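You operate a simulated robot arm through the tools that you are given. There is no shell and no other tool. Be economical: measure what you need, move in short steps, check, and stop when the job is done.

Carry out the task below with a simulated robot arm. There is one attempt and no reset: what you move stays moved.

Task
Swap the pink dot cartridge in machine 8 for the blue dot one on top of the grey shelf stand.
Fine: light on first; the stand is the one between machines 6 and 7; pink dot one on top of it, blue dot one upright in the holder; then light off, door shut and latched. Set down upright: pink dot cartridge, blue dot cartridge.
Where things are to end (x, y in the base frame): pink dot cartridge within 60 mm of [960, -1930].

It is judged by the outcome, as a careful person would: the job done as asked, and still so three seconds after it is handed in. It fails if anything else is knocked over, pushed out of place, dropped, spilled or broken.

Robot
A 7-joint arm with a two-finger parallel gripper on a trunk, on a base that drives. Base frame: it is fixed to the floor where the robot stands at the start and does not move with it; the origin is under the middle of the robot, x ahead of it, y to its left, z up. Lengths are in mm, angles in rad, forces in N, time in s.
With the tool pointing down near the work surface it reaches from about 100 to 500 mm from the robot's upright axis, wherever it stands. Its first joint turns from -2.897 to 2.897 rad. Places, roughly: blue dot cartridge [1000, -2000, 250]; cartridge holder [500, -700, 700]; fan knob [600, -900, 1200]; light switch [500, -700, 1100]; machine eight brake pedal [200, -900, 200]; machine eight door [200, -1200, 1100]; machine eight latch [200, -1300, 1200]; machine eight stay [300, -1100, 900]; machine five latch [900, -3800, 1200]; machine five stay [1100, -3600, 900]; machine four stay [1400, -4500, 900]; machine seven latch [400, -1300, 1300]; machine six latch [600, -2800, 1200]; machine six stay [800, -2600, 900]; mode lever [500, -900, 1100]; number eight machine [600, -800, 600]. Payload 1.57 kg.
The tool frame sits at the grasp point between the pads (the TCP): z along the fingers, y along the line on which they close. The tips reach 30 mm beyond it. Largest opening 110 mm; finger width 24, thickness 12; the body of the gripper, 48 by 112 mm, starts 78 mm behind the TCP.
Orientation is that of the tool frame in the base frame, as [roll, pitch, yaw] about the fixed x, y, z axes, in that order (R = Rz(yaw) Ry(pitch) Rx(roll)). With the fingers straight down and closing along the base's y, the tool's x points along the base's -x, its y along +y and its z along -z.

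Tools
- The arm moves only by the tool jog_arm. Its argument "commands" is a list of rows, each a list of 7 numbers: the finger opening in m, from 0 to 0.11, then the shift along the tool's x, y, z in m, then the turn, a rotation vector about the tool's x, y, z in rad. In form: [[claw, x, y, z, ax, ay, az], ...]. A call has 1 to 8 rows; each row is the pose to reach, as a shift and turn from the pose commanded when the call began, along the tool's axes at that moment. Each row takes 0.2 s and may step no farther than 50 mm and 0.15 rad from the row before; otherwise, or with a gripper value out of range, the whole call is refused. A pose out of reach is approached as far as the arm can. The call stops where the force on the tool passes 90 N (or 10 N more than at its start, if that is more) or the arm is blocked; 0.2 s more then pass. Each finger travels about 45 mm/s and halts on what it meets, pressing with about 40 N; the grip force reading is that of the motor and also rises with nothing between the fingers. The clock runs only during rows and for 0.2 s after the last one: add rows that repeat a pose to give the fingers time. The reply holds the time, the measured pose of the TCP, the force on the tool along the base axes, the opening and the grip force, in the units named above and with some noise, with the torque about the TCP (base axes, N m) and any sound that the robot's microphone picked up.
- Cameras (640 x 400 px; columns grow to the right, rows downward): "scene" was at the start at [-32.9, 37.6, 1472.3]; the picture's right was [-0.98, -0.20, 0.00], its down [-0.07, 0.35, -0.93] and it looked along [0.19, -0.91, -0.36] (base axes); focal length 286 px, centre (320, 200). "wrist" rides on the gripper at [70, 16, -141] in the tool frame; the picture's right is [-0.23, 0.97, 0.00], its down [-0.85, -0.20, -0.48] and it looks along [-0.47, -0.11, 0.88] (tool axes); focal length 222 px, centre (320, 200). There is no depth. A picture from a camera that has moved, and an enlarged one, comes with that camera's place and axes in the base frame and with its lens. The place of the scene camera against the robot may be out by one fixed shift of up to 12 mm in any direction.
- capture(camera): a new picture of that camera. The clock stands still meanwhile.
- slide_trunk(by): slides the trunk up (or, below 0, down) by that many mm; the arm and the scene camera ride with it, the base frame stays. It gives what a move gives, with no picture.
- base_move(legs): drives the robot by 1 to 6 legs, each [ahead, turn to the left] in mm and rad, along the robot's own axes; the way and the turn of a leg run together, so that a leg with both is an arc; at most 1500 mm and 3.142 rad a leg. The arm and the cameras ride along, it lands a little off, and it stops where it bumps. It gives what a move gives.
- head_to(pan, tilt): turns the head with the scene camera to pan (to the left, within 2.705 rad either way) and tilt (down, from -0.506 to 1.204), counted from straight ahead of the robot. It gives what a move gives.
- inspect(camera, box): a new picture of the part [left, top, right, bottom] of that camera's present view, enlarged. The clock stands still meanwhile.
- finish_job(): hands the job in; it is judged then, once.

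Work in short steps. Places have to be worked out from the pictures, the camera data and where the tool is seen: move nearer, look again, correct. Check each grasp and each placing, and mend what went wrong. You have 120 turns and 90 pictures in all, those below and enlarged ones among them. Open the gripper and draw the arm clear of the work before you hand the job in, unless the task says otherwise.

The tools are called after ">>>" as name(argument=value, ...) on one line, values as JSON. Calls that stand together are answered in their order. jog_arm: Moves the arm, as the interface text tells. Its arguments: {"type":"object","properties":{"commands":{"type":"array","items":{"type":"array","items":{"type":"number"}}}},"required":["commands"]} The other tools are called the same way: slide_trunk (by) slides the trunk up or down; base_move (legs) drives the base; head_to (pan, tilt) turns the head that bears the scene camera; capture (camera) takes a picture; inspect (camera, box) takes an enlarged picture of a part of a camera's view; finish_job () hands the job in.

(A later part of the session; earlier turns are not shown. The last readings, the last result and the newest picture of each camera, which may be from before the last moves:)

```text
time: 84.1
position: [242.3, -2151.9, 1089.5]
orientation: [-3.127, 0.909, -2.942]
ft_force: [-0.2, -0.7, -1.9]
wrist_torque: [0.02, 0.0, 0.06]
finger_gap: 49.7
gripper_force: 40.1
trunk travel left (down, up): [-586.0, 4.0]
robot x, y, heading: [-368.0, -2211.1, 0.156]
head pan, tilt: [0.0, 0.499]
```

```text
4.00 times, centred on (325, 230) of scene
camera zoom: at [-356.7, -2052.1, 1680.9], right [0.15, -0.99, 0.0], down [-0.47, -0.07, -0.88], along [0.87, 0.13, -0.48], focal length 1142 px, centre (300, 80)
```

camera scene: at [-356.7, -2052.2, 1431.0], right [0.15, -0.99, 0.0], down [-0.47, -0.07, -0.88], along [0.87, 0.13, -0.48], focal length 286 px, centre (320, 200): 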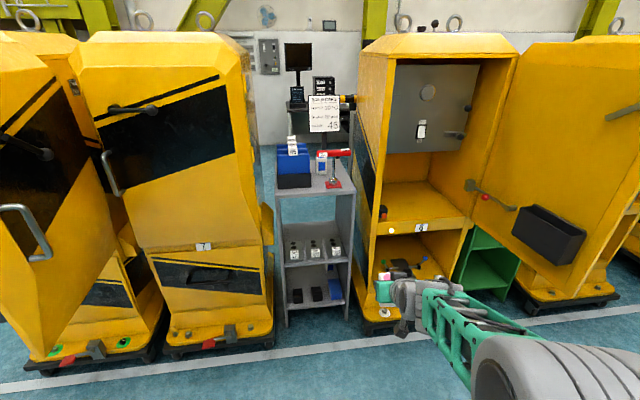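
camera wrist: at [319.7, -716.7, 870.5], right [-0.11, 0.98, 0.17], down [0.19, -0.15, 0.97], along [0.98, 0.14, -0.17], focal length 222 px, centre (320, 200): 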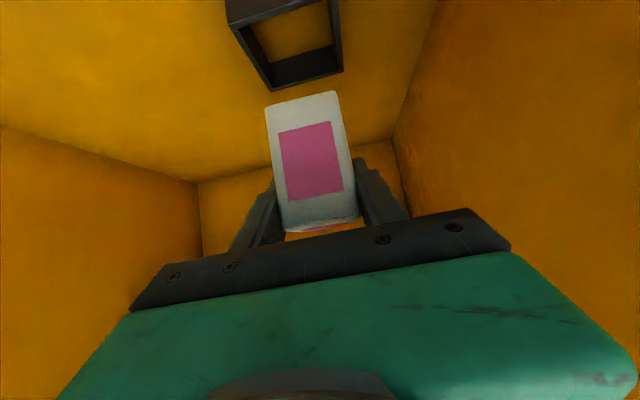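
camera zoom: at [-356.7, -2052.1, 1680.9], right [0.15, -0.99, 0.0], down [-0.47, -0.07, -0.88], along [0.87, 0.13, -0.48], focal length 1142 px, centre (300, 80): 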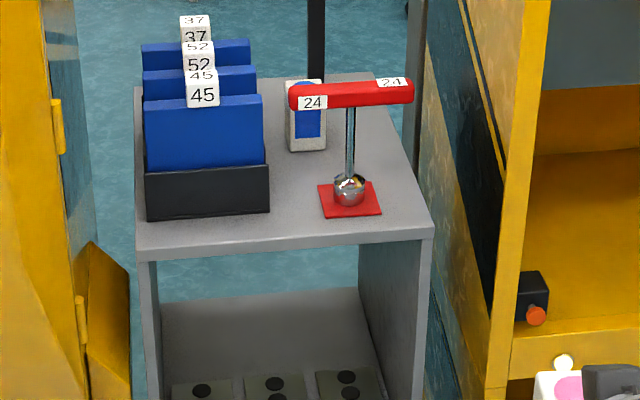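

Stand top is at z≈865, the blue cartridge at about [953,-1864], and a free-standing red tee (bar z≈1000–1030, at about [826,-1936]) stands in front. A forward-tilted tool would hit it, so I need a near-vertical tool reaching over the bar; I test that posture here in the free aisle.

>>> jog_arm(commands=[[0.0, 0.024, 0, -0.01, 0, 0.135, 0], [0.0, 0.048, 0, -0.02, 0, 0.27, 0], [0.0, 0.072, 0, -0.03, 0, 0.405, 0], [0.0, 0.097, 0, -0.041, 0, 0.54, 0], [0.0, 0.121, 0, -0.051, 0, 0.675, 0], [0.0, 0.145, 0, -0.062, 0, 0.81, 0]])

>>> capture(camera="wrist")

>>> head_to(pan=-0.25, tilt=0.9)

>>> capture(camera="scene")

```text
time: 85.5
position: [108.1, -2180.4, 1011.4]
orientation: [-3.131, 0.098, -2.951]
ft_force: [-0.3, 0.4, -0.9]
wrist_torque: [0.03, -0.02, -0.01]
finger_gap: 49.7
gripper_force: 39.9
trunk travel left (down, up): [-586.0, 4.0]
robot x, y, heading: [-365.2, -2207.1, 0.15]
head pan, tilt: [0.0, 0.499]
```

```text
54 pictures are left
camera wrist: at [23.3, -2178.9, 1145.0], right [0.04, 1.0, 0.01], down [0.83, -0.04, 0.56], along [0.56, -0.01, -0.83], focal length 222 px, centre (320, 200)
```

wrist: 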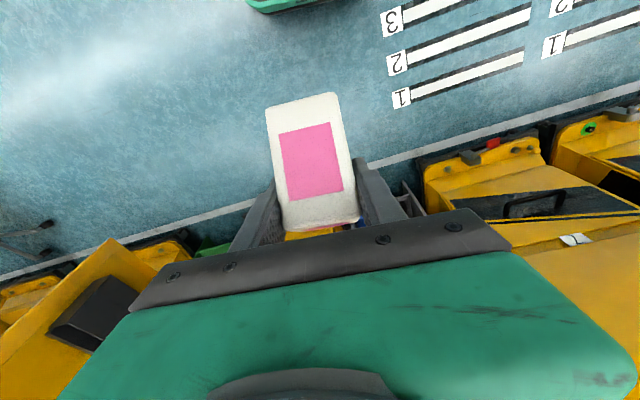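

```text
time: 86.4
position: [108.0, -2181.6, 1012.2]
orientation: [-3.13, 0.099, -2.953]
ft_force: [0.1, -0.9, -1.8]
wrist_torque: [-0.02, 0.0, -0.01]
finger_gap: 49.5
gripper_force: 40.2
trunk travel left (down, up): [-586.0, 4.0]
robot x, y, heading: [-370.9, -2212.1, 0.159]
head pan, tilt: [-0.25, 0.901]
```

```text
53 pictures are left
camera scene: at [-371.5, -2073.2, 1647.1], right [-0.1, -1.0, 0.0], down [-0.78, 0.07, -0.62], along [0.62, -0.06, -0.78], focal length 286 px, centre (320, 200)
```

scene: 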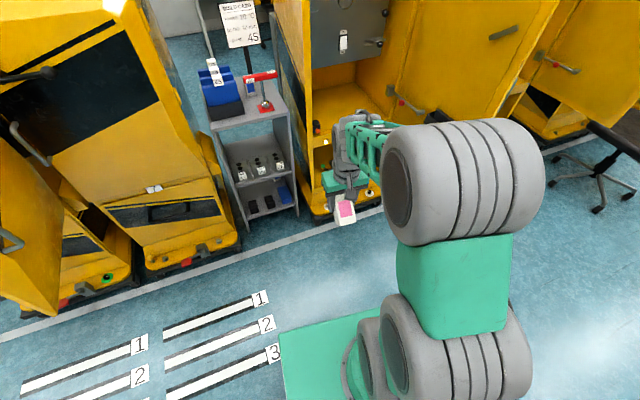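

The elbow is high and the forearm slopes down, so reach should be good. I test how far out a near-vertical tool can go in free space.

>>> jog_arm(commands=[[0.0, -0.045, 0, 0.01, 0, 0, 0], [0.0, -0.09, 0, 0.02, 0, 0, 0], [0.0, -0.135, 0, 0.03, 0, 0, 0], [0.0, -0.18, 0, 0.04, 0, 0, 0], [0.0, -0.225, 0, 0.05, 0, 0, 0], [0.0, -0.265, 0, 0.05, 0, 0, 0], [0.0, -0.3, 0, 0.05, 0, 0, 0]])

>>> capture(camera="scene")

```text
time: 88.0
position: [395.1, -2124.7, 992.1]
orientation: [-3.131, 0.103, -2.952]
ft_force: [-1.0, -0.7, -1.1]
wrist_torque: [-0.01, -0.05, 0.01]
finger_gap: 49.6
gripper_force: 40.5
out of reach, approached as far as the arm can: row 7
trunk travel left (down, up): [-586.0, 4.0]
robot x, y, heading: [-368.1, -2210.8, 0.154]
head pan, tilt: [-0.25, 0.901]
```

```text
52 pictures are left
camera scene: at [-372.3, -2073.4, 1647.2], right [-0.1, -1.0, 0.0], down [-0.78, 0.08, -0.62], along [0.62, -0.06, -0.78], focal length 286 px, centre (320, 200)
```

scene: 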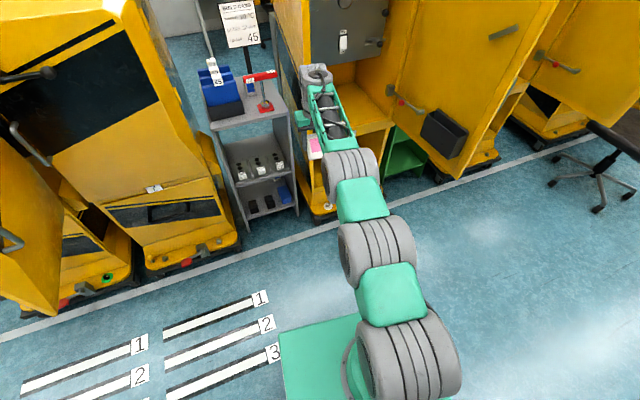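

A near-vertical tool reaches ~768 mm out, enough. So I'll re-grip the pink one vertically in the tray of machine 8. First undo the test moves.

>>> jog_arm(commands=[[0.0, 0.041, 0, -0.007, 0, 0, 0], [0.0, 0.082, 0, -0.014, 0, 0, 0], [0.0, 0.123, 0, -0.021, 0, 0, 0], [0.0, 0.164, 0, -0.028, 0, 0, 0], [0.0, 0.205, 0, -0.036, 0, 0, 0], [0.0, 0.246, 0, -0.043, 0, 0, 0], [0.0, 0.288, 0, -0.05, 0, 0, 0]])

>>> jog_arm(commands=[[0.0, -0.024, 0, -0.01, 0, -0.135, 0], [0.0, -0.048, 0, -0.02, 0, -0.27, 0], [0.0, -0.072, 0, -0.03, 0, -0.405, 0], [0.0, -0.097, 0, -0.041, 0, -0.54, 0], [0.0, -0.121, 0, -0.051, 0, -0.675, 0], [0.0, -0.145, 0, -0.062, 0, -0.81, 0]])

>>> slide_trunk(by=-250)

>>> base_move(legs=[[-70, 0], [0, 1.63], [1350, 0], [0, -1.565]])

```text
time: 89.6
position: [103.4, -2178.4, 1011.4]
orientation: [-3.131, 0.1, -2.952]
ft_force: [0.2, 0.1, -2.1]
wrist_torque: [-0.01, 0.02, -0.01]
finger_gap: 49.8
gripper_force: 40.2
trunk travel left (down, up): [-586.0, 4.0]
robot x, y, heading: [-367.8, -2210.8, 0.149]
head pan, tilt: [-0.25, 0.901]
```

```text
time: 91.0
position: [245.9, -2153.5, 1086.3]
orientation: [-3.124, 0.911, -2.94]
ft_force: [-0.4, 0.9, -2.5]
wrist_torque: [0.02, 0.01, -0.01]
finger_gap: 49.6
gripper_force: 40.3
trunk travel left (down, up): [-586.0, 4.0]
robot x, y, heading: [-368.9, -2210.4, 0.156]
head pan, tilt: [-0.25, 0.901]
```

```text
time: 93.5
position: [245.5, -2154.3, 837.4]
orientation: [-3.126, 0.908, -2.941]
ft_force: [0.0, 0.8, -2.1]
wrist_torque: [0.02, -0.01, 0.01]
finger_gap: 49.6
gripper_force: 39.8
trunk travel left (down, up): [-336.0, 254.0]
robot x, y, heading: [-367.5, -2211.2, 0.148]
head pan, tilt: [-0.25, 0.901]
```

```text
time: 108.6
position: [-99.9, -862.5, 838.6]
orientation: [-3.128, 0.909, -2.911]
ft_force: [-0.9, 0.4, -2.1]
wrist_torque: [-0.01, 0.03, 0.01]
finger_gap: 49.4
gripper_force: 39.6
trunk travel left (down, up): [-336.0, 254.0]
robot x, y, heading: [-709.3, -940.2, 0.178]
head pan, tilt: [-0.25, 0.901]
```

>>> base_move(legs=[[0, 0.061], [480, 0]])

```text
time: 111.8
position: [351.4, -703.4, 837.7]
orientation: [-3.126, 0.908, -2.836]
ft_force: [-0.1, 0.4, -1.7]
wrist_torque: [0.01, 0.03, -0.02]
finger_gap: 49.7
gripper_force: 39.6
trunk travel left (down, up): [-336.0, 254.0]
robot x, y, heading: [-254.3, -822.8, 0.256]
head pan, tilt: [-0.25, 0.901]
```

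>>> base_move(legs=[[117, 0], [0, -0.035]])

>>> capture(camera="wrist")

```text
time: 113.4
position: [466.8, -693.4, 837.6]
orientation: [-3.125, 0.908, -2.871]
ft_force: [0.3, -0.2, -1.6]
wrist_torque: [0.04, 0.02, -0.02]
finger_gap: 49.6
gripper_force: 39.8
trunk travel left (down, up): [-336.0, 254.0]
robot x, y, heading: [-140.7, -791.7, 0.221]
head pan, tilt: [-0.25, 0.901]
```

```text
51 pictures are left
camera wrist: at [314.9, -715.8, 869.0], right [-0.11, 0.98, 0.17], down [0.19, -0.15, 0.97], along [0.97, 0.14, -0.17], focal length 222 px, centre (320, 200)
```

wrist: 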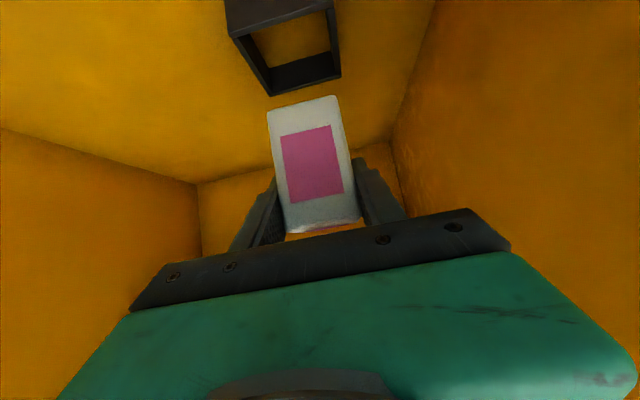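

Slightly short of the recorded tray pose; correct 5 mm and lower slowly to z≈762.

>>> jog_arm(commands=[[0.0, -0.0026, -0.0033, 0.0034, 0, 0, 0], [0.0, 0.013, -0.0033, 0.0157, 0, 0, 0], [0.0, 0.0288, -0.0033, 0.028, 0, 0, 0], [0.0, 0.0446, -0.0033, 0.0403, 0, 0, 0], [0.0, 0.0525, -0.0033, 0.0464, 0, 0, 0], [0.0, 0.0573, -0.0033, 0.0501, 0, 0, 0]])

>>> capture(camera="wrist")

```text
time: 114.8
position: [472.0, -698.3, 766.1]
orientation: [-3.123, 0.916, -2.87]
ft_force: [0.8, -0.7, 29.6]
wrist_torque: [0.98, -0.59, -0.14]
finger_gap: 49.9
gripper_force: 40.0
trunk travel left (down, up): [-336.0, 254.0]
robot x, y, heading: [-138.8, -789.9, 0.221]
head pan, tilt: [-0.25, 0.901]
```

```text
50 pictures are left
camera wrist: at [320.1, -720.8, 796.0], right [-0.11, 0.98, 0.17], down [0.18, -0.15, 0.97], along [0.98, 0.14, -0.16], focal length 222 px, centre (320, 200)
```

wrist: 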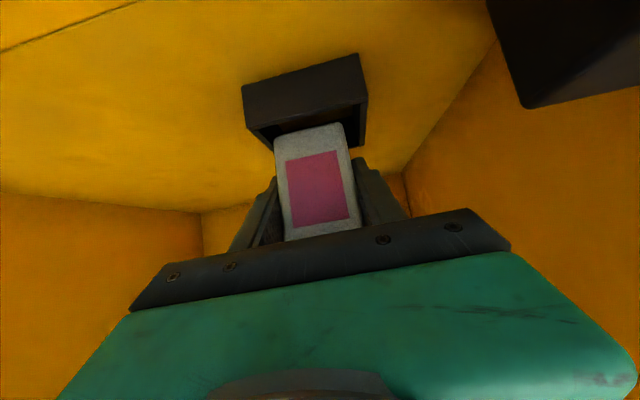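

It met resistance (30 N) and the cartridge slid up in the grip ~15 mm: its foot is on the rim. I lift and look.

>>> jog_arm(commands=[[0.0, -0.012, 0, -0.009, 0, 0, 0], [0.0, -0.024, 0, -0.0185, 0, 0, 0]])

>>> inspect(camera="wrist", box=[230, 20, 390, 240])

```text
time: 115.4
position: [469.7, -698.5, 789.9]
orientation: [-3.127, 0.903, -2.872]
ft_force: [-0.6, 0.8, -1.1]
wrist_torque: [0.0, -0.02, -0.01]
finger_gap: 49.6
gripper_force: 40.0
trunk travel left (down, up): [-336.0, 254.0]
robot x, y, heading: [-138.3, -792.6, 0.225]
head pan, tilt: [-0.25, 0.901]
```

```text
1.82 times, centred on (310, 130) of wrist
camera zoom: at [318.1, -720.9, 822.6], right [-0.11, 0.98, 0.17], down [0.2, -0.14, 0.97], along [0.97, 0.14, -0.18], focal length 404 px, centre (338, 327)
```

zoom: 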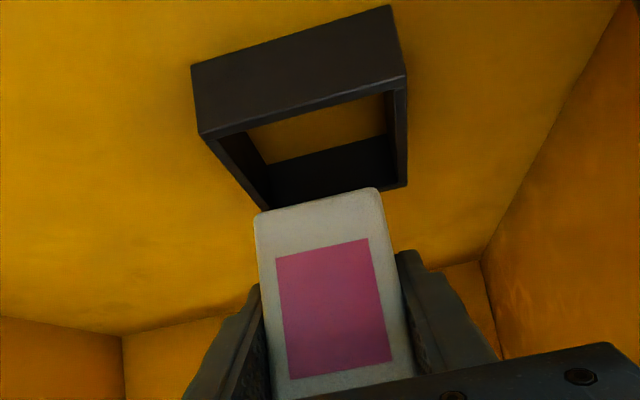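

Measured: tray (75 mm outer) centre ≈[480,-693], cart is ~6 mm too deep and 3 mm right. I correct and lower 20 mm to check alignment just above the rim.

>>> jog_arm(commands=[[0.0, 0.0037, 0.003, -0.0047, 0, 0, 0], [0.0, 0.0194, 0.003, 0.0076, 0, 0, 0]])

>>> inspect(camera="wrist", box=[230, 20, 390, 240])

```text
time: 116.0
position: [466.2, -698.0, 773.4]
orientation: [-3.124, 0.907, -2.871]
ft_force: [-0.5, 0.3, -1.4]
wrist_torque: [-0.01, -0.01, 0.03]
finger_gap: 49.7
gripper_force: 40.4
trunk travel left (down, up): [-336.0, 254.0]
robot x, y, heading: [-138.4, -790.6, 0.22]
head pan, tilt: [-0.25, 0.901]
```

```text
1.82 times, centred on (310, 130) of wrist
camera zoom: at [313.8, -719.6, 804.6], right [-0.11, 0.98, 0.17], down [0.19, -0.15, 0.97], along [0.97, 0.14, -0.17], focal length 404 px, centre (338, 327)
```

zoom: 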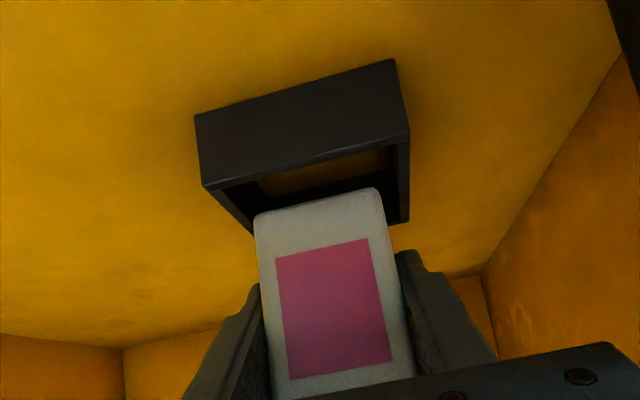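

Aligned within a couple of mm. Lower 22 mm into the tray.

>>> jog_arm(commands=[[0.0, 0.0063, 0, 0.0049, 0, 0, 0], [0.0, 0.0126, 0, 0.0098, 0, 0, 0], [0.0, 0.0173, 0, 0.0135, 0, 0, 0]])

>>> inspect(camera="wrist", box=[230, 20, 390, 240])

```text
time: 116.8
position: [466.3, -695.5, 756.8]
orientation: [-3.122, 0.922, -2.871]
ft_force: [-3.1, -2.1, 29.0]
wrist_torque: [0.89, -0.57, 0.05]
finger_gap: 49.7
gripper_force: 40.1
trunk travel left (down, up): [-336.0, 254.0]
robot x, y, heading: [-136.0, -791.1, 0.218]
head pan, tilt: [-0.25, 0.901]
```

```text
1.82 times, centred on (310, 130) of wrist
camera zoom: at [314.7, -718.0, 785.7], right [-0.11, 0.98, 0.17], down [0.18, -0.15, 0.97], along [0.98, 0.14, -0.16], focal length 404 px, centre (338, 327)
```

zoom: 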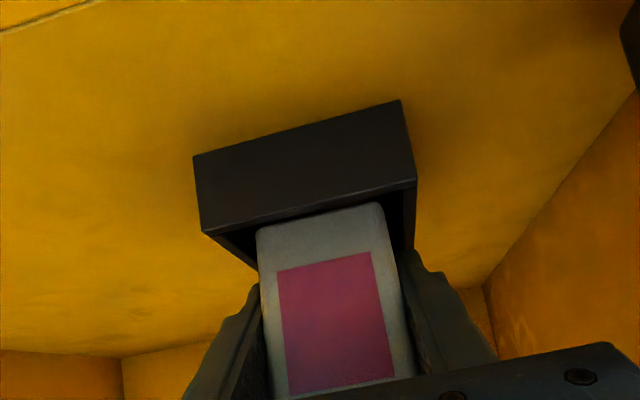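

Torque says contact is at the cartridge's back-left corner. I lift, shift 4 mm back and 4 mm right, and try again gently.

>>> jog_arm(commands=[[0.0, -0.0095, 0, -0.0074, 0, 0, 0], [0.0, -0.0072, -0.004, -0.0104, 0, 0, 0], [0.0, -0.0009, -0.004, -0.0055, 0, 0, 0], [0.0, 0.0054, -0.004, -0.0006, 0, 0, 0]])

>>> inspect(camera="wrist", box=[230, 20, 390, 240])

```text
time: 117.8
position: [463.5, -698.0, 753.8]
orientation: [-3.123, 0.925, -2.869]
ft_force: [-30.0, -7.7, 46.5]
wrist_torque: [-0.15, 0.0, 0.41]
finger_gap: 49.8
gripper_force: 39.9
trunk travel left (down, up): [-336.0, 254.0]
robot x, y, heading: [-143.4, -788.1, 0.225]
head pan, tilt: [-0.25, 0.901]
```

```text
1.82 times, centred on (310, 130) of wrist
camera zoom: at [310.5, -721.2, 783.1], right [-0.11, 0.98, 0.17], down [0.18, -0.15, 0.97], along [0.98, 0.14, -0.16], focal length 404 px, centre (338, 327)
```

zoom: 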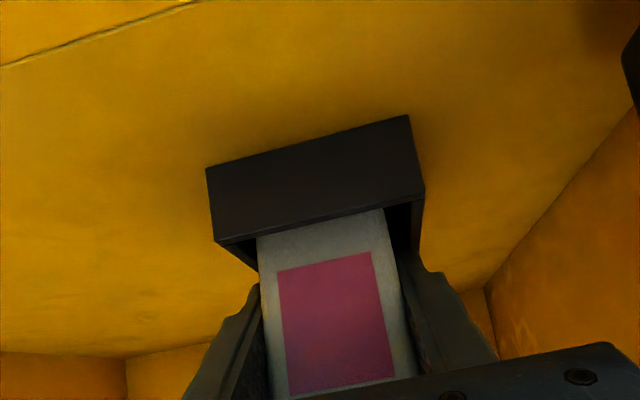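

The foot is now inside the tray (bottom edge hidden behind the rim). I relax upward 3 mm and open.

>>> jog_arm(commands=[[0.0, -0.0025, 0, -0.002, 0, 0, 0], [0.06, -0.0025, 0, -0.002, 0, 0, 0], [0.07, -0.0025, 0, -0.002, 0, 0, 0], [0.085, -0.0025, 0, -0.002, 0, 0, 0], [0.085, -0.0025, 0, -0.002, 0, 0, 0], [0.085, -0.0025, 0, -0.002, 0, 0, 0]])

>>> capture(camera="wrist")

```text
time: 119.2
position: [464.6, -697.4, 754.2]
orientation: [-3.122, 0.921, -2.866]
ft_force: [-13.4, 4.0, 44.6]
wrist_torque: [-0.78, -0.65, 0.34]
finger_gap: 58.5
gripper_force: 0.1
trunk travel left (down, up): [-336.0, 254.0]
robot x, y, heading: [-141.5, -788.4, 0.223]
head pan, tilt: [-0.25, 0.901]
```

```text
45 pictures are left
camera wrist: at [311.5, -720.1, 783.8], right [-0.12, 0.98, 0.17], down [0.18, -0.15, 0.97], along [0.98, 0.14, -0.16], focal length 222 px, centre (320, 200)
```

wrist: 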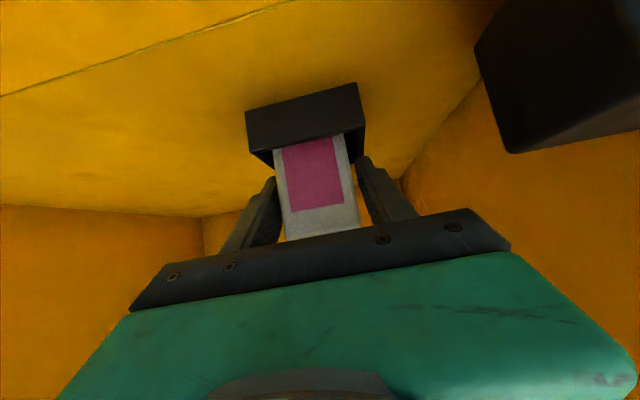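

The cartridge dropped free into the tray; fingers are pressing on the rim. I raise 25 mm and then open fully.

>>> jog_arm(commands=[[0.06, -0.01, 0, -0.0077, 0, 0, 0], [0.085, -0.02, 0, -0.0154, 0, 0, 0], [0.1, -0.02, 0, -0.0154, 0, 0, 0], [0.1, -0.02, 0, -0.0154, 0, 0, 0], [0.1, -0.02, 0, -0.0154, 0, 0, 0], [0.1, -0.051, 0, -0.0396, 0, 0, 0], [0.1, -0.083, 0, -0.065, 0, 0, 0]])

>>> capture(camera="wrist")

```text
time: 120.8
position: [461.9, -694.0, 854.9]
orientation: [-3.127, 0.906, -2.873]
ft_force: [0.2, 0.0, 0.6]
wrist_torque: [0.03, -0.04, 0.0]
finger_gap: 100.0
gripper_force: 0.2
trunk travel left (down, up): [-336.0, 254.0]
robot x, y, heading: [-137.0, -790.7, 0.22]
head pan, tilt: [-0.25, 0.901]
```

```text
44 pictures are left
camera wrist: at [309.2, -716.5, 886.0], right [-0.11, 0.98, 0.17], down [0.19, -0.15, 0.97], along [0.97, 0.14, -0.17], focal length 222 px, centre (320, 200)
```

wrist: 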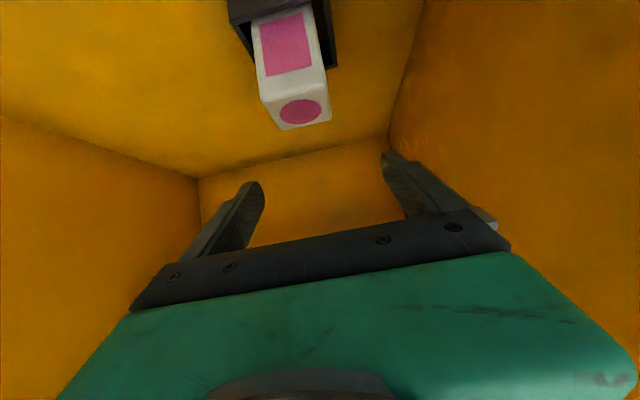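

The pink one is upright in the tray again, centre ≈[479,-695]. Now I turn the tool near-vertical (θ≈0.2) above it.

>>> jog_arm(commands=[[0.1, -0.003, -0.001, 0.001, 0, 0.14, 0], [0.1, -0.006, -0.002, 0.0024, 0, 0.28, 0], [0.1, -0.009, -0.003, 0.0036, 0, 0.42, 0], [0.1, -0.011, -0.0045, 0.005, 0, 0.56, 0], [0.1, -0.0135, -0.0057, 0.0059, 0, 0.706, 0]])

>>> capture(camera="wrist")

>>> capture(camera="scene")

```text
time: 122.0
position: [476.7, -699.8, 862.0]
orientation: [-3.131, 0.202, -2.881]
ft_force: [0.3, 0.5, -0.1]
wrist_torque: [-0.02, 0.03, 0.02]
finger_gap: 100.0
gripper_force: 0.1
trunk travel left (down, up): [-336.0, 254.0]
robot x, y, heading: [-137.1, -790.7, 0.223]
head pan, tilt: [-0.25, 0.901]
```

```text
43 pictures are left
camera wrist: at [379.5, -707.4, 986.0], right [-0.03, 1.0, 0.04], down [0.77, 0.0, 0.64], along [0.64, 0.05, -0.77], focal length 222 px, centre (320, 200)
```

wrist: 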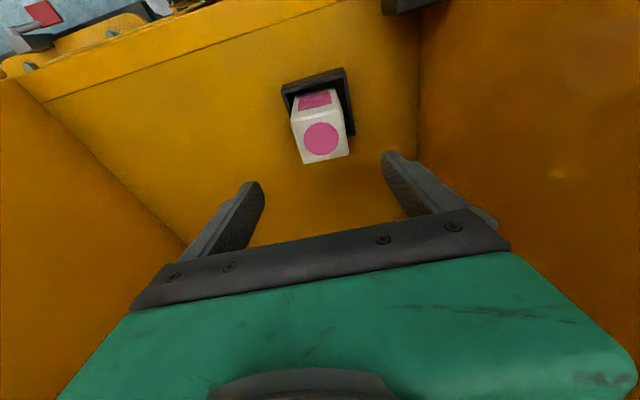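

```text
42 pictures are left
camera scene: at [-153.2, -655.4, 1397.1], right [-0.03, -1.0, 0.0], down [-0.78, 0.02, -0.62], along [0.62, -0.02, -0.78], focal length 286 px, centre (320, 200)
```

scene: 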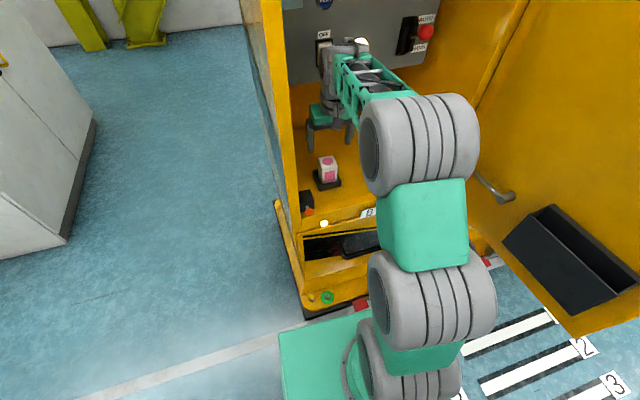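

Tool is vertical over the cartridge (centre ≈[476,-695]); shift 4 mm left and descend to z≈755.

>>> jog_arm(commands=[[0.1, 0.004, 0.0045, 0.02, 0, 0, 0], [0.1, 0.01, 0.0045, 0.05, 0, 0, 0], [0.1, 0.0155, 0.0045, 0.077, 0, 0, 0], [0.1, 0.0195, 0.0045, 0.095, 0, 0, 0], [0.1, 0.0213, 0.0045, 0.105, 0, 0, 0]])

>>> capture(camera="wrist")

```text
time: 123.2
position: [476.4, -696.5, 754.2]
orientation: [-3.131, 0.202, -2.884]
ft_force: [0.0, 0.4, 0.0]
wrist_torque: [0.0, -0.04, 0.03]
finger_gap: 99.9
gripper_force: 0.1
trunk travel left (down, up): [-336.0, 254.0]
robot x, y, heading: [-144.4, -792.0, 0.224]
head pan, tilt: [-0.25, 0.901]
```

```text
41 pictures are left
camera wrist: at [379.0, -704.5, 877.4], right [-0.03, 1.0, 0.04], down [0.77, 0.0, 0.64], along [0.64, 0.05, -0.77], focal length 222 px, centre (320, 200)
```

wrist: 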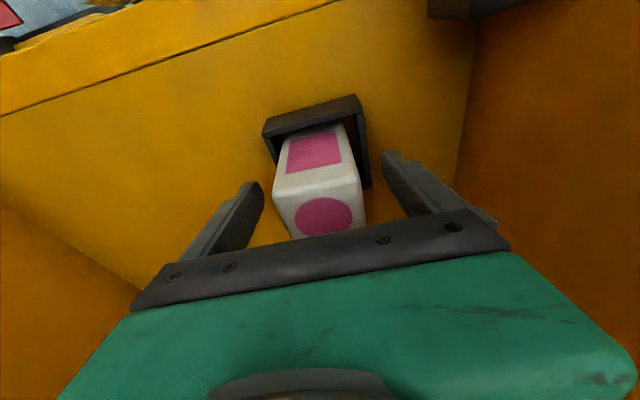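

Straddled and centred. Close and lift in small steps.

>>> jog_arm(commands=[[0.06, 0, 0, 0, 0, 0, 0], [0.03, 0, 0, 0, 0, 0, 0], [0.0, 0, 0, 0, 0, 0, 0], [0.0, 0, 0, 0, 0, 0, 0], [0.0, 0, 0, 0, 0, 0, 0], [0.0, 0, 0, 0, 0, 0, 0], [0.0, 0, 0, 0, 0, 0, 0], [0.0, -0.002, 0, -0.01, 0, 0, 0]])

>>> jog_arm(commands=[[0.0, -0.003, 0, -0.015, 0, 0, 0], [0.0, -0.006, 0, -0.03, 0, 0, 0], [0.0, -0.009, 0, -0.045, 0, 0, 0], [0.0, -0.012, 0, -0.06, 0, 0, 0], [0.0, -0.016, 0, -0.08, 0, 0, 0]])

>>> capture(camera="wrist")

```text
time: 125.0
position: [474.5, -691.6, 758.7]
orientation: [-3.137, 0.193, -2.875]
ft_force: [-13.1, 36.8, -8.4]
wrist_torque: [-3.31, -1.32, -0.58]
finger_gap: 68.1
gripper_force: 40.4
trunk travel left (down, up): [-336.0, 254.0]
robot x, y, heading: [-141.8, -790.7, 0.227]
head pan, tilt: [-0.25, 0.901]
```

```text
time: 126.2
position: [472.9, -698.5, 846.2]
orientation: [-3.131, 0.202, -2.882]
ft_force: [1.3, -0.6, -1.3]
wrist_torque: [0.04, -0.01, 0.01]
finger_gap: 49.4
gripper_force: 39.7
trunk travel left (down, up): [-336.0, 254.0]
robot x, y, heading: [-138.7, -789.2, 0.225]
head pan, tilt: [-0.25, 0.901]
```

```text
40 pictures are left
camera wrist: at [377.9, -705.0, 970.9], right [-0.03, 1.0, 0.04], down [0.77, 0.0, 0.64], along [0.64, 0.05, -0.77], focal length 222 px, centre (320, 200)
```

wrist: 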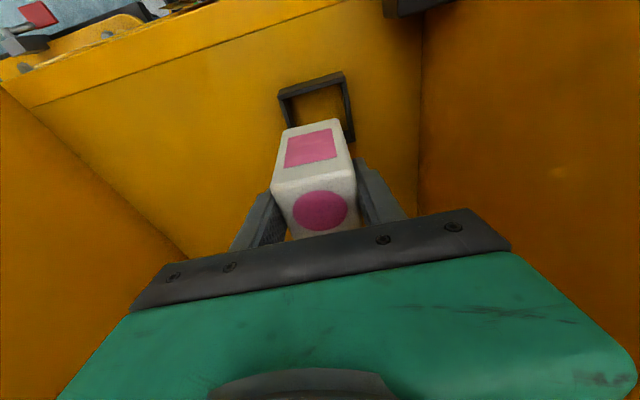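

Fingers first caught the tray rim, then slid up and now hold the cartridge firmly (49.4 mm). Back out and return to the stand with trunk high.

>>> base_move(legs=[[-560, 0], [0, -1.57], [1370, 0], [0, 1.57]])

>>> slide_trunk(by=254)

```text
time: 143.5
position: [217.4, -2119.0, 847.1]
orientation: [-3.131, 0.202, -2.86]
ft_force: [0.9, 0.1, -2.1]
wrist_torque: [0.0, 0.0, 0.0]
finger_gap: 49.5
gripper_force: 39.3
trunk travel left (down, up): [-336.0, 254.0]
robot x, y, heading: [-394.2, -2228.5, 0.243]
head pan, tilt: [-0.25, 0.901]
```

```text
time: 146.1
position: [217.8, -2118.7, 1100.5]
orientation: [-3.129, 0.203, -2.86]
ft_force: [0.6, 0.5, -1.4]
wrist_torque: [0.02, 0.01, -0.03]
finger_gap: 49.6
gripper_force: 40.0
trunk travel left (down, up): [-590.0, 0.0]
robot x, y, heading: [-392.8, -2227.1, 0.242]
head pan, tilt: [-0.25, 0.901]
```

Extend the arm 130 mm, raise a little (to clear the tee bar at z≈1030 with the cartridge), and straighten the base heading.

>>> jog_arm(commands=[[0.0, -0.033, 0, 0, 0, 0, 0], [0.0, -0.066, 0, 0, 0, 0, 0], [0.0, -0.1, 0, 0.001, 0, 0, 0], [0.0, -0.132, 0, 0.0, 0, 0, 0]])

>>> base_move(legs=[[0, -0.024], [330, 0]])

>>> head_to(pan=0.05, tilt=0.6)

>>> capture(camera="scene")

>>> capture(camera="wrist")

```text
time: 147.1
position: [344.2, -2084.7, 1127.5]
orientation: [-3.132, 0.203, -2.861]
ft_force: [-0.6, 1.1, -0.7]
wrist_torque: [-0.02, 0.07, 0.01]
finger_gap: 49.6
gripper_force: 39.7
trunk travel left (down, up): [-590.0, 0.0]
robot x, y, heading: [-391.3, -2228.1, 0.238]
head pan, tilt: [-0.25, 0.901]
```

```text
time: 149.6
position: [665.9, -2034.4, 1126.9]
orientation: [-3.13, 0.202, -2.887]
ft_force: [-0.7, 0.3, -2.9]
wrist_torque: [-0.01, 0.02, -0.01]
finger_gap: 49.5
gripper_force: 40.2
trunk travel left (down, up): [-590.0, 0.0]
robot x, y, heading: [-81.1, -2158.4, 0.215]
head pan, tilt: [-0.25, 0.901]
```

```text
time: 150.4
position: [664.5, -2035.8, 1126.9]
orientation: [-3.132, 0.203, -2.887]
ft_force: [0.4, -0.4, -2.4]
wrist_torque: [0.01, -0.01, 0.0]
finger_gap: 49.6
gripper_force: 39.8
trunk travel left (down, up): [-590.0, 0.0]
robot x, y, heading: [-76.1, -2155.5, 0.222]
head pan, tilt: [0.051, 0.6]
```

```text
39 pictures are left
camera scene: at [-78.9, -1994.5, 1675.8], right [0.26, -0.96, 0.0], down [-0.55, -0.15, -0.82], along [0.8, 0.22, -0.57], focal length 286 px, centre (320, 200)
```

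scene: 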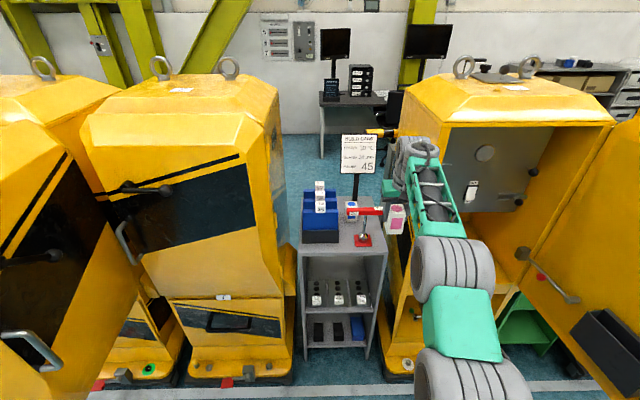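

```text
38 pictures are left
camera wrist: at [567.8, -2041.1, 1251.6], right [-0.03, 1.0, 0.04], down [0.77, 0.0, 0.64], along [0.64, 0.05, -0.77], focal length 222 px, centre (320, 200)
```

wrist: 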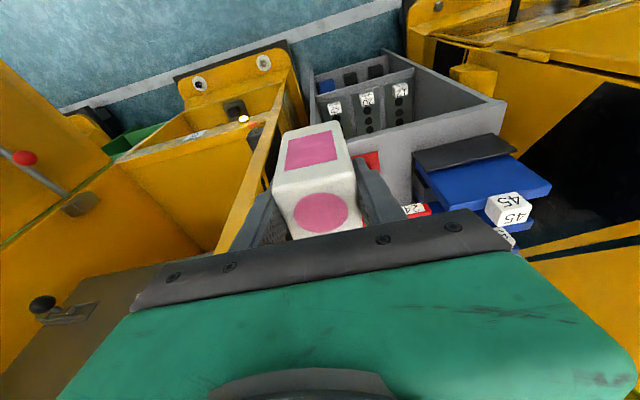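

The gripper is rather close to machine 6's left wall; I shift it 35 mm to the left before going on.

>>> jog_arm(commands=[[0.0, 0, 0.018, 0, 0, 0, 0], [0.0, 0, 0.037, 0, 0, 0, 0]])

>>> inspect(camera="scene", box=[290, 110, 450, 280])

>>> capture(camera="wrist")

```text
time: 151.0
position: [657.2, -1996.9, 1128.1]
orientation: [-3.131, 0.202, -2.887]
ft_force: [-0.5, 0.5, -1.4]
wrist_torque: [-0.03, -0.01, 0.0]
finger_gap: 49.8
gripper_force: 39.9
trunk travel left (down, up): [-590.0, 0.0]
robot x, y, heading: [-74.8, -2154.0, 0.215]
head pan, tilt: [0.051, 0.6]
```

```text
2.35 times, centred on (370, 195) of scene
camera zoom: at [-78.9, -1994.0, 1675.8], right [0.27, -0.96, 0.0], down [-0.54, -0.15, -0.82], along [0.8, 0.22, -0.57], focal length 672 px, centre (202, 212)
```

zoom: 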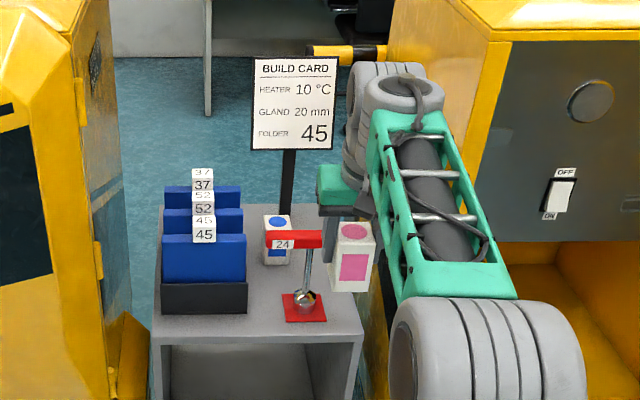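

```text
36 pictures are left
camera wrist: at [560.2, -2004.0, 1250.9], right [-0.03, 1.0, 0.04], down [0.77, 0.0, 0.64], along [0.64, 0.05, -0.77], focal length 222 px, centre (320, 200)
```

wrist: 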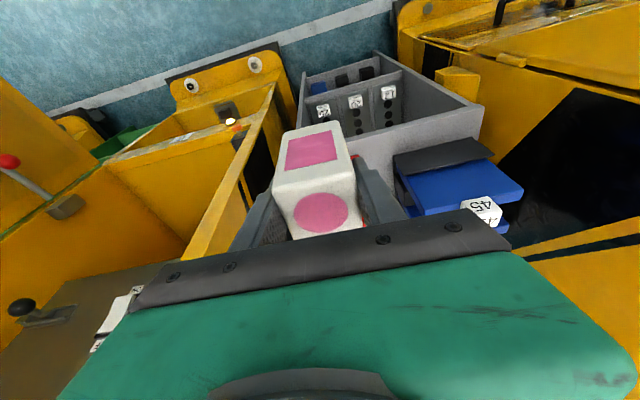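

Blue cartridge is at about [951,-1857]; folders just left of it (right edge v≈10–25 mm beyond the gripper body), tee bar top ≈1025. Pink goes to ~[950,-1945]. Cartridge foot is at ~1059 now, so I drive ahead 250 over the bar.

>>> base_move(legs=[[250, 0]])

>>> capture(camera="wrist")

>>> capture(camera="scene")

```text
time: 152.9
position: [907.4, -1948.5, 1126.1]
orientation: [-3.132, 0.2, -2.893]
ft_force: [0.0, 0.6, -2.1]
wrist_torque: [0.02, -0.01, 0.0]
finger_gap: 49.7
gripper_force: 40.3
trunk travel left (down, up): [-590.0, 0.0]
robot x, y, heading: [171.7, -2100.3, 0.212]
head pan, tilt: [0.051, 0.6]
```

```text
35 pictures are left
camera wrist: at [810.7, -1953.9, 1250.3], right [-0.02, 1.0, 0.04], down [0.77, -0.01, 0.64], along [0.64, 0.04, -0.77], focal length 222 px, centre (320, 200)
```

wrist: 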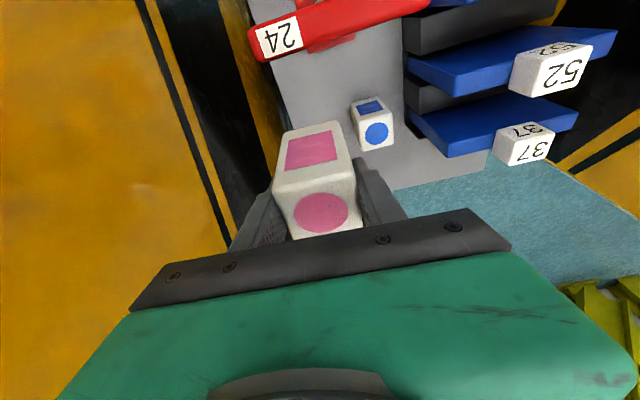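

```text
34 pictures are left
camera scene: at [171.8, -1939.9, 1675.8], right [0.26, -0.97, 0.0], down [-0.55, -0.15, -0.82], along [0.8, 0.21, -0.57], focal length 286 px, centre (320, 200)
```

scene: 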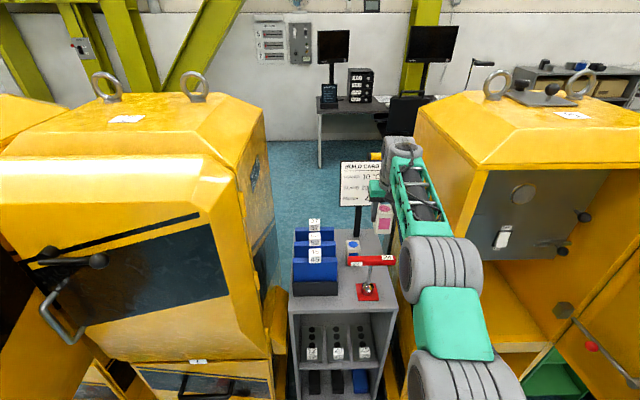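

Clear over the bar, blue cartridge and folders untouched. Small drive 28 mm, then fine jog to target above [947,-1946].

>>> base_move(legs=[[28, 0]])

```text
time: 153.7
position: [935.1, -1942.0, 1125.9]
orientation: [-3.131, 0.2, -2.893]
ft_force: [0.5, -0.5, -2.3]
wrist_torque: [0.02, 0.05, 0.01]
finger_gap: 49.5
gripper_force: 40.0
trunk travel left (down, up): [-590.0, 0.0]
robot x, y, heading: [199.3, -2096.8, 0.212]
head pan, tilt: [0.051, 0.6]
```

>>> jog_arm(commands=[[0.0, -0.008, -0.008, 0.0016, 0, 0, 0]])

>>> slide_trunk(by=-160)

>>> capture(camera="wrist")

>>> inspect(camera="scene", box=[280, 110, 480, 310])

```text
time: 154.1
position: [944.4, -1947.5, 1125.7]
orientation: [-3.131, 0.2, -2.895]
ft_force: [-0.3, -0.6, -1.5]
wrist_torque: [0.01, -0.02, 0.01]
finger_gap: 49.6
gripper_force: 40.4
trunk travel left (down, up): [-590.0, 0.0]
robot x, y, heading: [198.1, -2095.9, 0.211]
head pan, tilt: [0.051, 0.6]
```

```text
time: 155.9
position: [944.9, -1948.0, 967.0]
orientation: [-3.13, 0.202, -2.893]
ft_force: [0.5, -0.6, -2.0]
wrist_torque: [-0.02, 0.0, -0.01]
finger_gap: 49.5
gripper_force: 40.4
trunk travel left (down, up): [-430.0, 160.0]
robot x, y, heading: [200.1, -2097.4, 0.212]
head pan, tilt: [0.051, 0.6]
```

```text
33 pictures are left
camera wrist: at [847.8, -1954.2, 1091.1], right [-0.02, 1.0, 0.04], down [0.77, -0.01, 0.64], along [0.64, 0.04, -0.77], focal length 222 px, centre (320, 200)
```

wrist: 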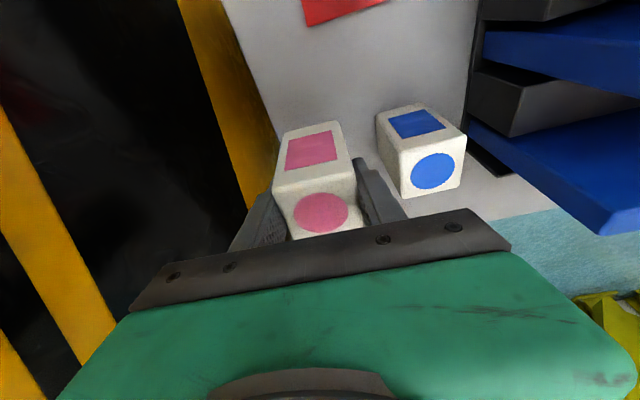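

```text
2.00 times, centred on (380, 210) of scene
camera zoom: at [198.5, -1934.2, 1515.9], right [0.26, -0.97, 0.0], down [-0.55, -0.15, -0.82], along [0.8, 0.21, -0.57], focal length 571 px, centre (200, 180)
```

zoom: 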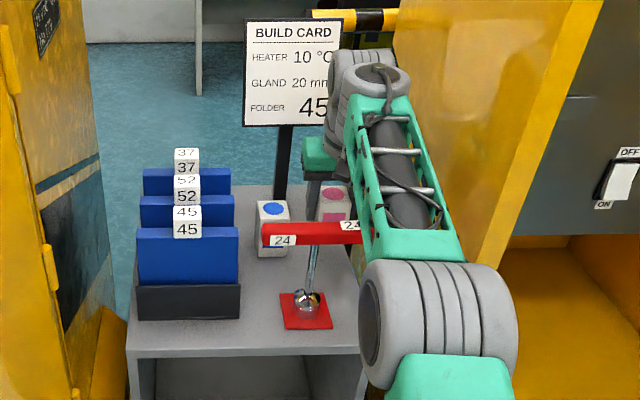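

Position good, blue dot one next door has clearance. Lower by 24 mm, then probe for contact.

>>> jog_arm(commands=[[0.0, 0.002, 0, 0.0098, 0, 0, 0], [0.0, 0.004, 0, 0.0196, 0, 0, 0], [0.0, 0.005, 0, 0.0245, 0, 0, 0]])

>>> jog_arm(commands=[[0.0, 0.0007, 0, 0.0034, 0, 0, 0]])

>>> jog_arm(commands=[[0.0, 0.0006, 0, 0.003, 0, 0, 0]])

```text
time: 156.7
position: [944.4, -1947.8, 942.1]
orientation: [-3.132, 0.201, -2.892]
ft_force: [-0.1, 0.1, -2.6]
wrist_torque: [0.0, 0.01, -0.02]
finger_gap: 49.6
gripper_force: 40.0
trunk travel left (down, up): [-430.0, 160.0]
robot x, y, heading: [203.6, -2093.5, 0.21]
head pan, tilt: [0.051, 0.6]
```

```text
time: 157.1
position: [944.2, -1947.7, 937.5]
orientation: [-3.132, 0.2, -2.893]
ft_force: [-0.4, -0.6, -2.6]
wrist_torque: [-0.01, 0.0, 0.0]
finger_gap: 49.6
gripper_force: 40.6
trunk travel left (down, up): [-430.0, 160.0]
robot x, y, heading: [198.7, -2095.6, 0.21]
head pan, tilt: [0.051, 0.6]
```

```text
time: 157.5
position: [944.8, -1947.5, 934.8]
orientation: [-3.13, 0.201, -2.894]
ft_force: [0.9, -0.4, -2.0]
wrist_torque: [0.0, -0.03, 0.01]
finger_gap: 49.5
gripper_force: 40.3
trunk travel left (down, up): [-430.0, 160.0]
robot x, y, heading: [199.6, -2096.4, 0.21]
head pan, tilt: [0.051, 0.6]
```

Not yet touching; continue with small steps.

>>> jog_arm(commands=[[0.0, 0.0008, 0, 0.004, 0, 0, 0]])

>>> jog_arm(commands=[[0.0, 0.0006, 0, 0.003, 0, 0, 0]])

>>> jog_arm(commands=[[0.0, 0.0006, 0, 0.003, 0, 0, 0]])

>>> inspect(camera="wrist", box=[220, 60, 500, 260])

```text
time: 157.9
position: [945.5, -1949.0, 931.2]
orientation: [-3.131, 0.2, -2.894]
ft_force: [-0.8, -0.4, -2.2]
wrist_torque: [-0.01, 0.01, 0.01]
finger_gap: 49.3
gripper_force: 40.0
trunk travel left (down, up): [-430.0, 160.0]
robot x, y, heading: [196.9, -2094.3, 0.216]
head pan, tilt: [0.051, 0.6]
```

```text
time: 158.3
position: [945.2, -1948.5, 927.2]
orientation: [-3.133, 0.201, -2.893]
ft_force: [-0.4, -0.6, -1.7]
wrist_torque: [0.01, -0.03, 0.0]
finger_gap: 49.7
gripper_force: 40.1
trunk travel left (down, up): [-430.0, 160.0]
robot x, y, heading: [198.3, -2095.6, 0.209]
head pan, tilt: [0.051, 0.6]
```

```text
time: 158.7
position: [944.8, -1949.1, 926.4]
orientation: [-3.131, 0.201, -2.894]
ft_force: [-0.4, 0.0, -1.9]
wrist_torque: [0.0, -0.03, -0.01]
finger_gap: 49.3
gripper_force: 40.0
trunk travel left (down, up): [-430.0, 160.0]
robot x, y, heading: [199.1, -2092.6, 0.212]
head pan, tilt: [0.051, 0.6]
```

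```text
2.00 times, centred on (360, 160) of wrist
camera zoom: at [847.8, -1955.0, 1049.8], right [-0.02, 1.0, 0.04], down [0.77, -0.01, 0.64], along [0.64, 0.04, -0.77], focal length 444 px, centre (240, 280)
```

zoom: 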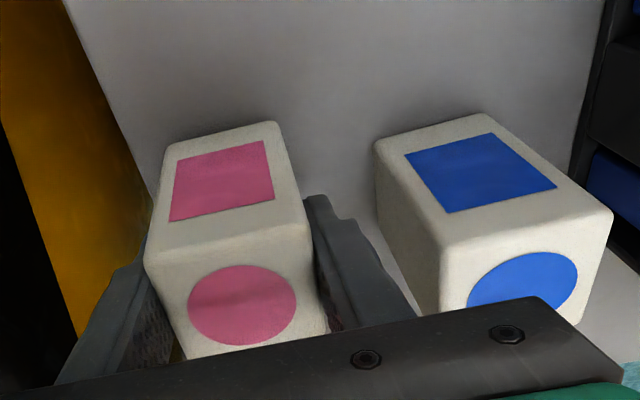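

>>> jog_arm(commands=[[0.0, 0.0006, 0, 0.003, 0, 0, 0]])

>>> jog_arm(commands=[[0.0, 0.0006, 0, 0.003, 0, 0, 0]])

>>> jog_arm(commands=[[0.0, 0.0006, 0, 0.003, 0, 0, 0]])

```text
time: 159.1
position: [945.3, -1948.3, 922.9]
orientation: [-3.131, 0.2, -2.894]
ft_force: [-0.7, 0.6, -1.5]
wrist_torque: [0.05, -0.01, 0.0]
finger_gap: 49.7
gripper_force: 39.9
trunk travel left (down, up): [-430.0, 160.0]
robot x, y, heading: [201.4, -2096.5, 0.214]
head pan, tilt: [0.051, 0.6]
```

```text
time: 159.5
position: [944.9, -1947.9, 922.5]
orientation: [-3.131, 0.206, -2.894]
ft_force: [-0.4, -0.7, 7.0]
wrist_torque: [0.06, 0.29, 0.05]
finger_gap: 49.7
gripper_force: 40.4
trunk travel left (down, up): [-430.0, 160.0]
robot x, y, heading: [201.5, -2095.1, 0.214]
head pan, tilt: [0.051, 0.6]
```

```text
time: 159.9
position: [944.9, -1948.2, 921.4]
orientation: [-3.132, 0.211, -2.891]
ft_force: [-2.1, 0.3, 21.7]
wrist_torque: [0.4, 0.83, 0.02]
finger_gap: 49.6
gripper_force: 40.0
trunk travel left (down, up): [-430.0, 160.0]
robot x, y, heading: [199.1, -2094.1, 0.214]
head pan, tilt: [0.051, 0.6]
```

Contact at TCP z≈922. Ease up 2 mm and open just to 64 mm, then raise with the trunk.

>>> jog_arm(commands=[[0.0, -0.0005, 0, -0.0025, 0, 0, 0], [0.052, -0.0005, 0, -0.0025, 0, 0, 0], [0.056, -0.0005, 0, -0.0025, 0, 0, 0], [0.06, -0.0005, 0, -0.0025, 0, 0, 0], [0.064, -0.0005, 0, -0.0025, 0, 0, 0], [0.064, -0.0005, 0, -0.0025, 0, 0, 0]])

>>> inspect(camera="wrist", box=[220, 60, 500, 260])

```text
time: 161.3
position: [946.0, -1948.2, 919.9]
orientation: [-3.13, 0.202, -2.895]
ft_force: [0.0, -0.2, -0.3]
wrist_torque: [0.03, -0.01, -0.03]
finger_gap: 63.9
gripper_force: 0.1
trunk travel left (down, up): [-430.0, 160.0]
robot x, y, heading: [197.4, -2097.2, 0.211]
head pan, tilt: [0.051, 0.6]
```

```text
2.00 times, centred on (360, 160) of wrist
camera zoom: at [848.0, -1954.5, 1042.9], right [-0.02, 1.0, 0.04], down [0.77, -0.01, 0.64], along [0.64, 0.04, -0.77], focal length 444 px, centre (240, 280)
```

zoom: 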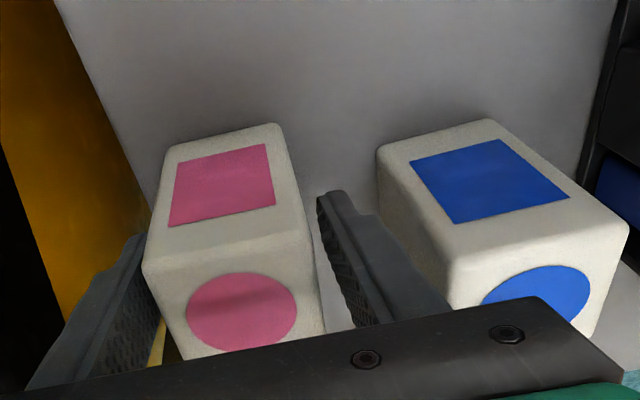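

Pink stands at ≈[944,-1948]. Raise 145 mm, drive 20 mm nearer for reach, and move over the blue one (centre ≈[940,-1863], yaw aligned with tool).

>>> slide_trunk(by=145)

>>> base_move(legs=[[20, 0]])

>>> jog_arm(commands=[[0.075, 0, 0.02, 0, 0, 0, 0], [0.075, 0.002, 0.04, 0, 0, 0, 0], [0.075, 0.003, 0.06, 0, 0, 0, 0], [0.075, 0.004, 0.08, 0.0, 0, 0, 0]])

>>> capture(camera="wrist")

```text
time: 163.0
position: [944.5, -1948.5, 1063.0]
orientation: [-3.131, 0.2, -2.894]
ft_force: [-0.4, 0.2, 0.1]
wrist_torque: [-0.01, 0.0, -0.01]
finger_gap: 63.9
gripper_force: 0.0
trunk travel left (down, up): [-575.0, 15.0]
robot x, y, heading: [195.8, -2094.4, 0.213]
head pan, tilt: [0.051, 0.6]
```

```text
time: 163.8
position: [965.5, -1944.6, 1063.5]
orientation: [-3.132, 0.201, -2.893]
ft_force: [0.8, 0.1, -0.8]
wrist_torque: [0.01, 0.05, -0.01]
finger_gap: 63.9
gripper_force: 0.1
trunk travel left (down, up): [-575.0, 15.0]
robot x, y, heading: [218.0, -2092.2, 0.209]
head pan, tilt: [0.051, 0.6]
```

```text
time: 164.8
position: [940.9, -1869.9, 1061.9]
orientation: [-3.13, 0.2, -2.896]
ft_force: [0.5, 0.8, -0.8]
wrist_torque: [0.02, 0.02, 0.01]
finger_gap: 75.1
gripper_force: 0.1
trunk travel left (down, up): [-575.0, 15.0]
robot x, y, heading: [215.3, -2091.3, 0.214]
head pan, tilt: [0.051, 0.6]
```

```text
29 pictures are left
camera wrist: at [844.3, -1875.0, 1186.5], right [-0.02, 1.0, 0.04], down [0.77, -0.01, 0.64], along [0.64, 0.04, -0.77], focal length 222 px, centre (320, 200)
```

wrist: 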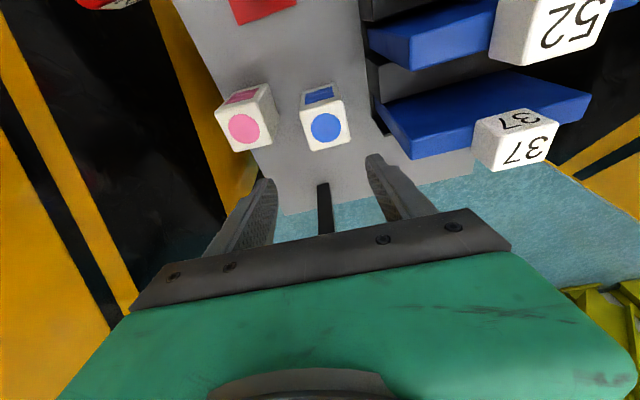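

Blue centre ≈[940,-1858], top ≈942; folder edge has ~30 mm clearance. Shift 11 mm left and lower by 132 mm with the trunk.

>>> jog_arm(commands=[[0.075, 0, 0.011, 0, 0, 0, 0]])

>>> slide_trunk(by=-90)

>>> capture(camera="wrist")

```text
time: 165.2
position: [938.9, -1856.3, 1061.2]
orientation: [-3.13, 0.201, -2.892]
ft_force: [0.6, -0.4, 0.3]
wrist_torque: [0.0, -0.01, 0.02]
finger_gap: 75.0
gripper_force: 0.1
trunk travel left (down, up): [-575.0, 15.0]
robot x, y, heading: [218.9, -2092.0, 0.208]
head pan, tilt: [0.051, 0.6]
```

```text
time: 166.5
position: [938.0, -1857.8, 971.1]
orientation: [-3.131, 0.201, -2.895]
ft_force: [0.2, 0.1, 0.1]
wrist_torque: [-0.01, 0.0, 0.0]
finger_gap: 74.9
gripper_force: 0.0
trunk travel left (down, up): [-485.0, 105.0]
robot x, y, heading: [222.5, -2091.4, 0.214]
head pan, tilt: [0.051, 0.6]
```

```text
28 pictures are left
camera wrist: at [841.5, -1863.3, 1095.5], right [-0.02, 1.0, 0.04], down [0.77, -0.01, 0.64], along [0.64, 0.04, -0.77], focal length 222 px, centre (320, 200)
```

wrist: 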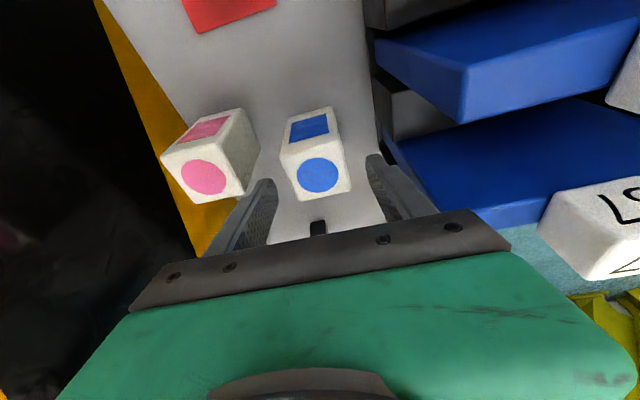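

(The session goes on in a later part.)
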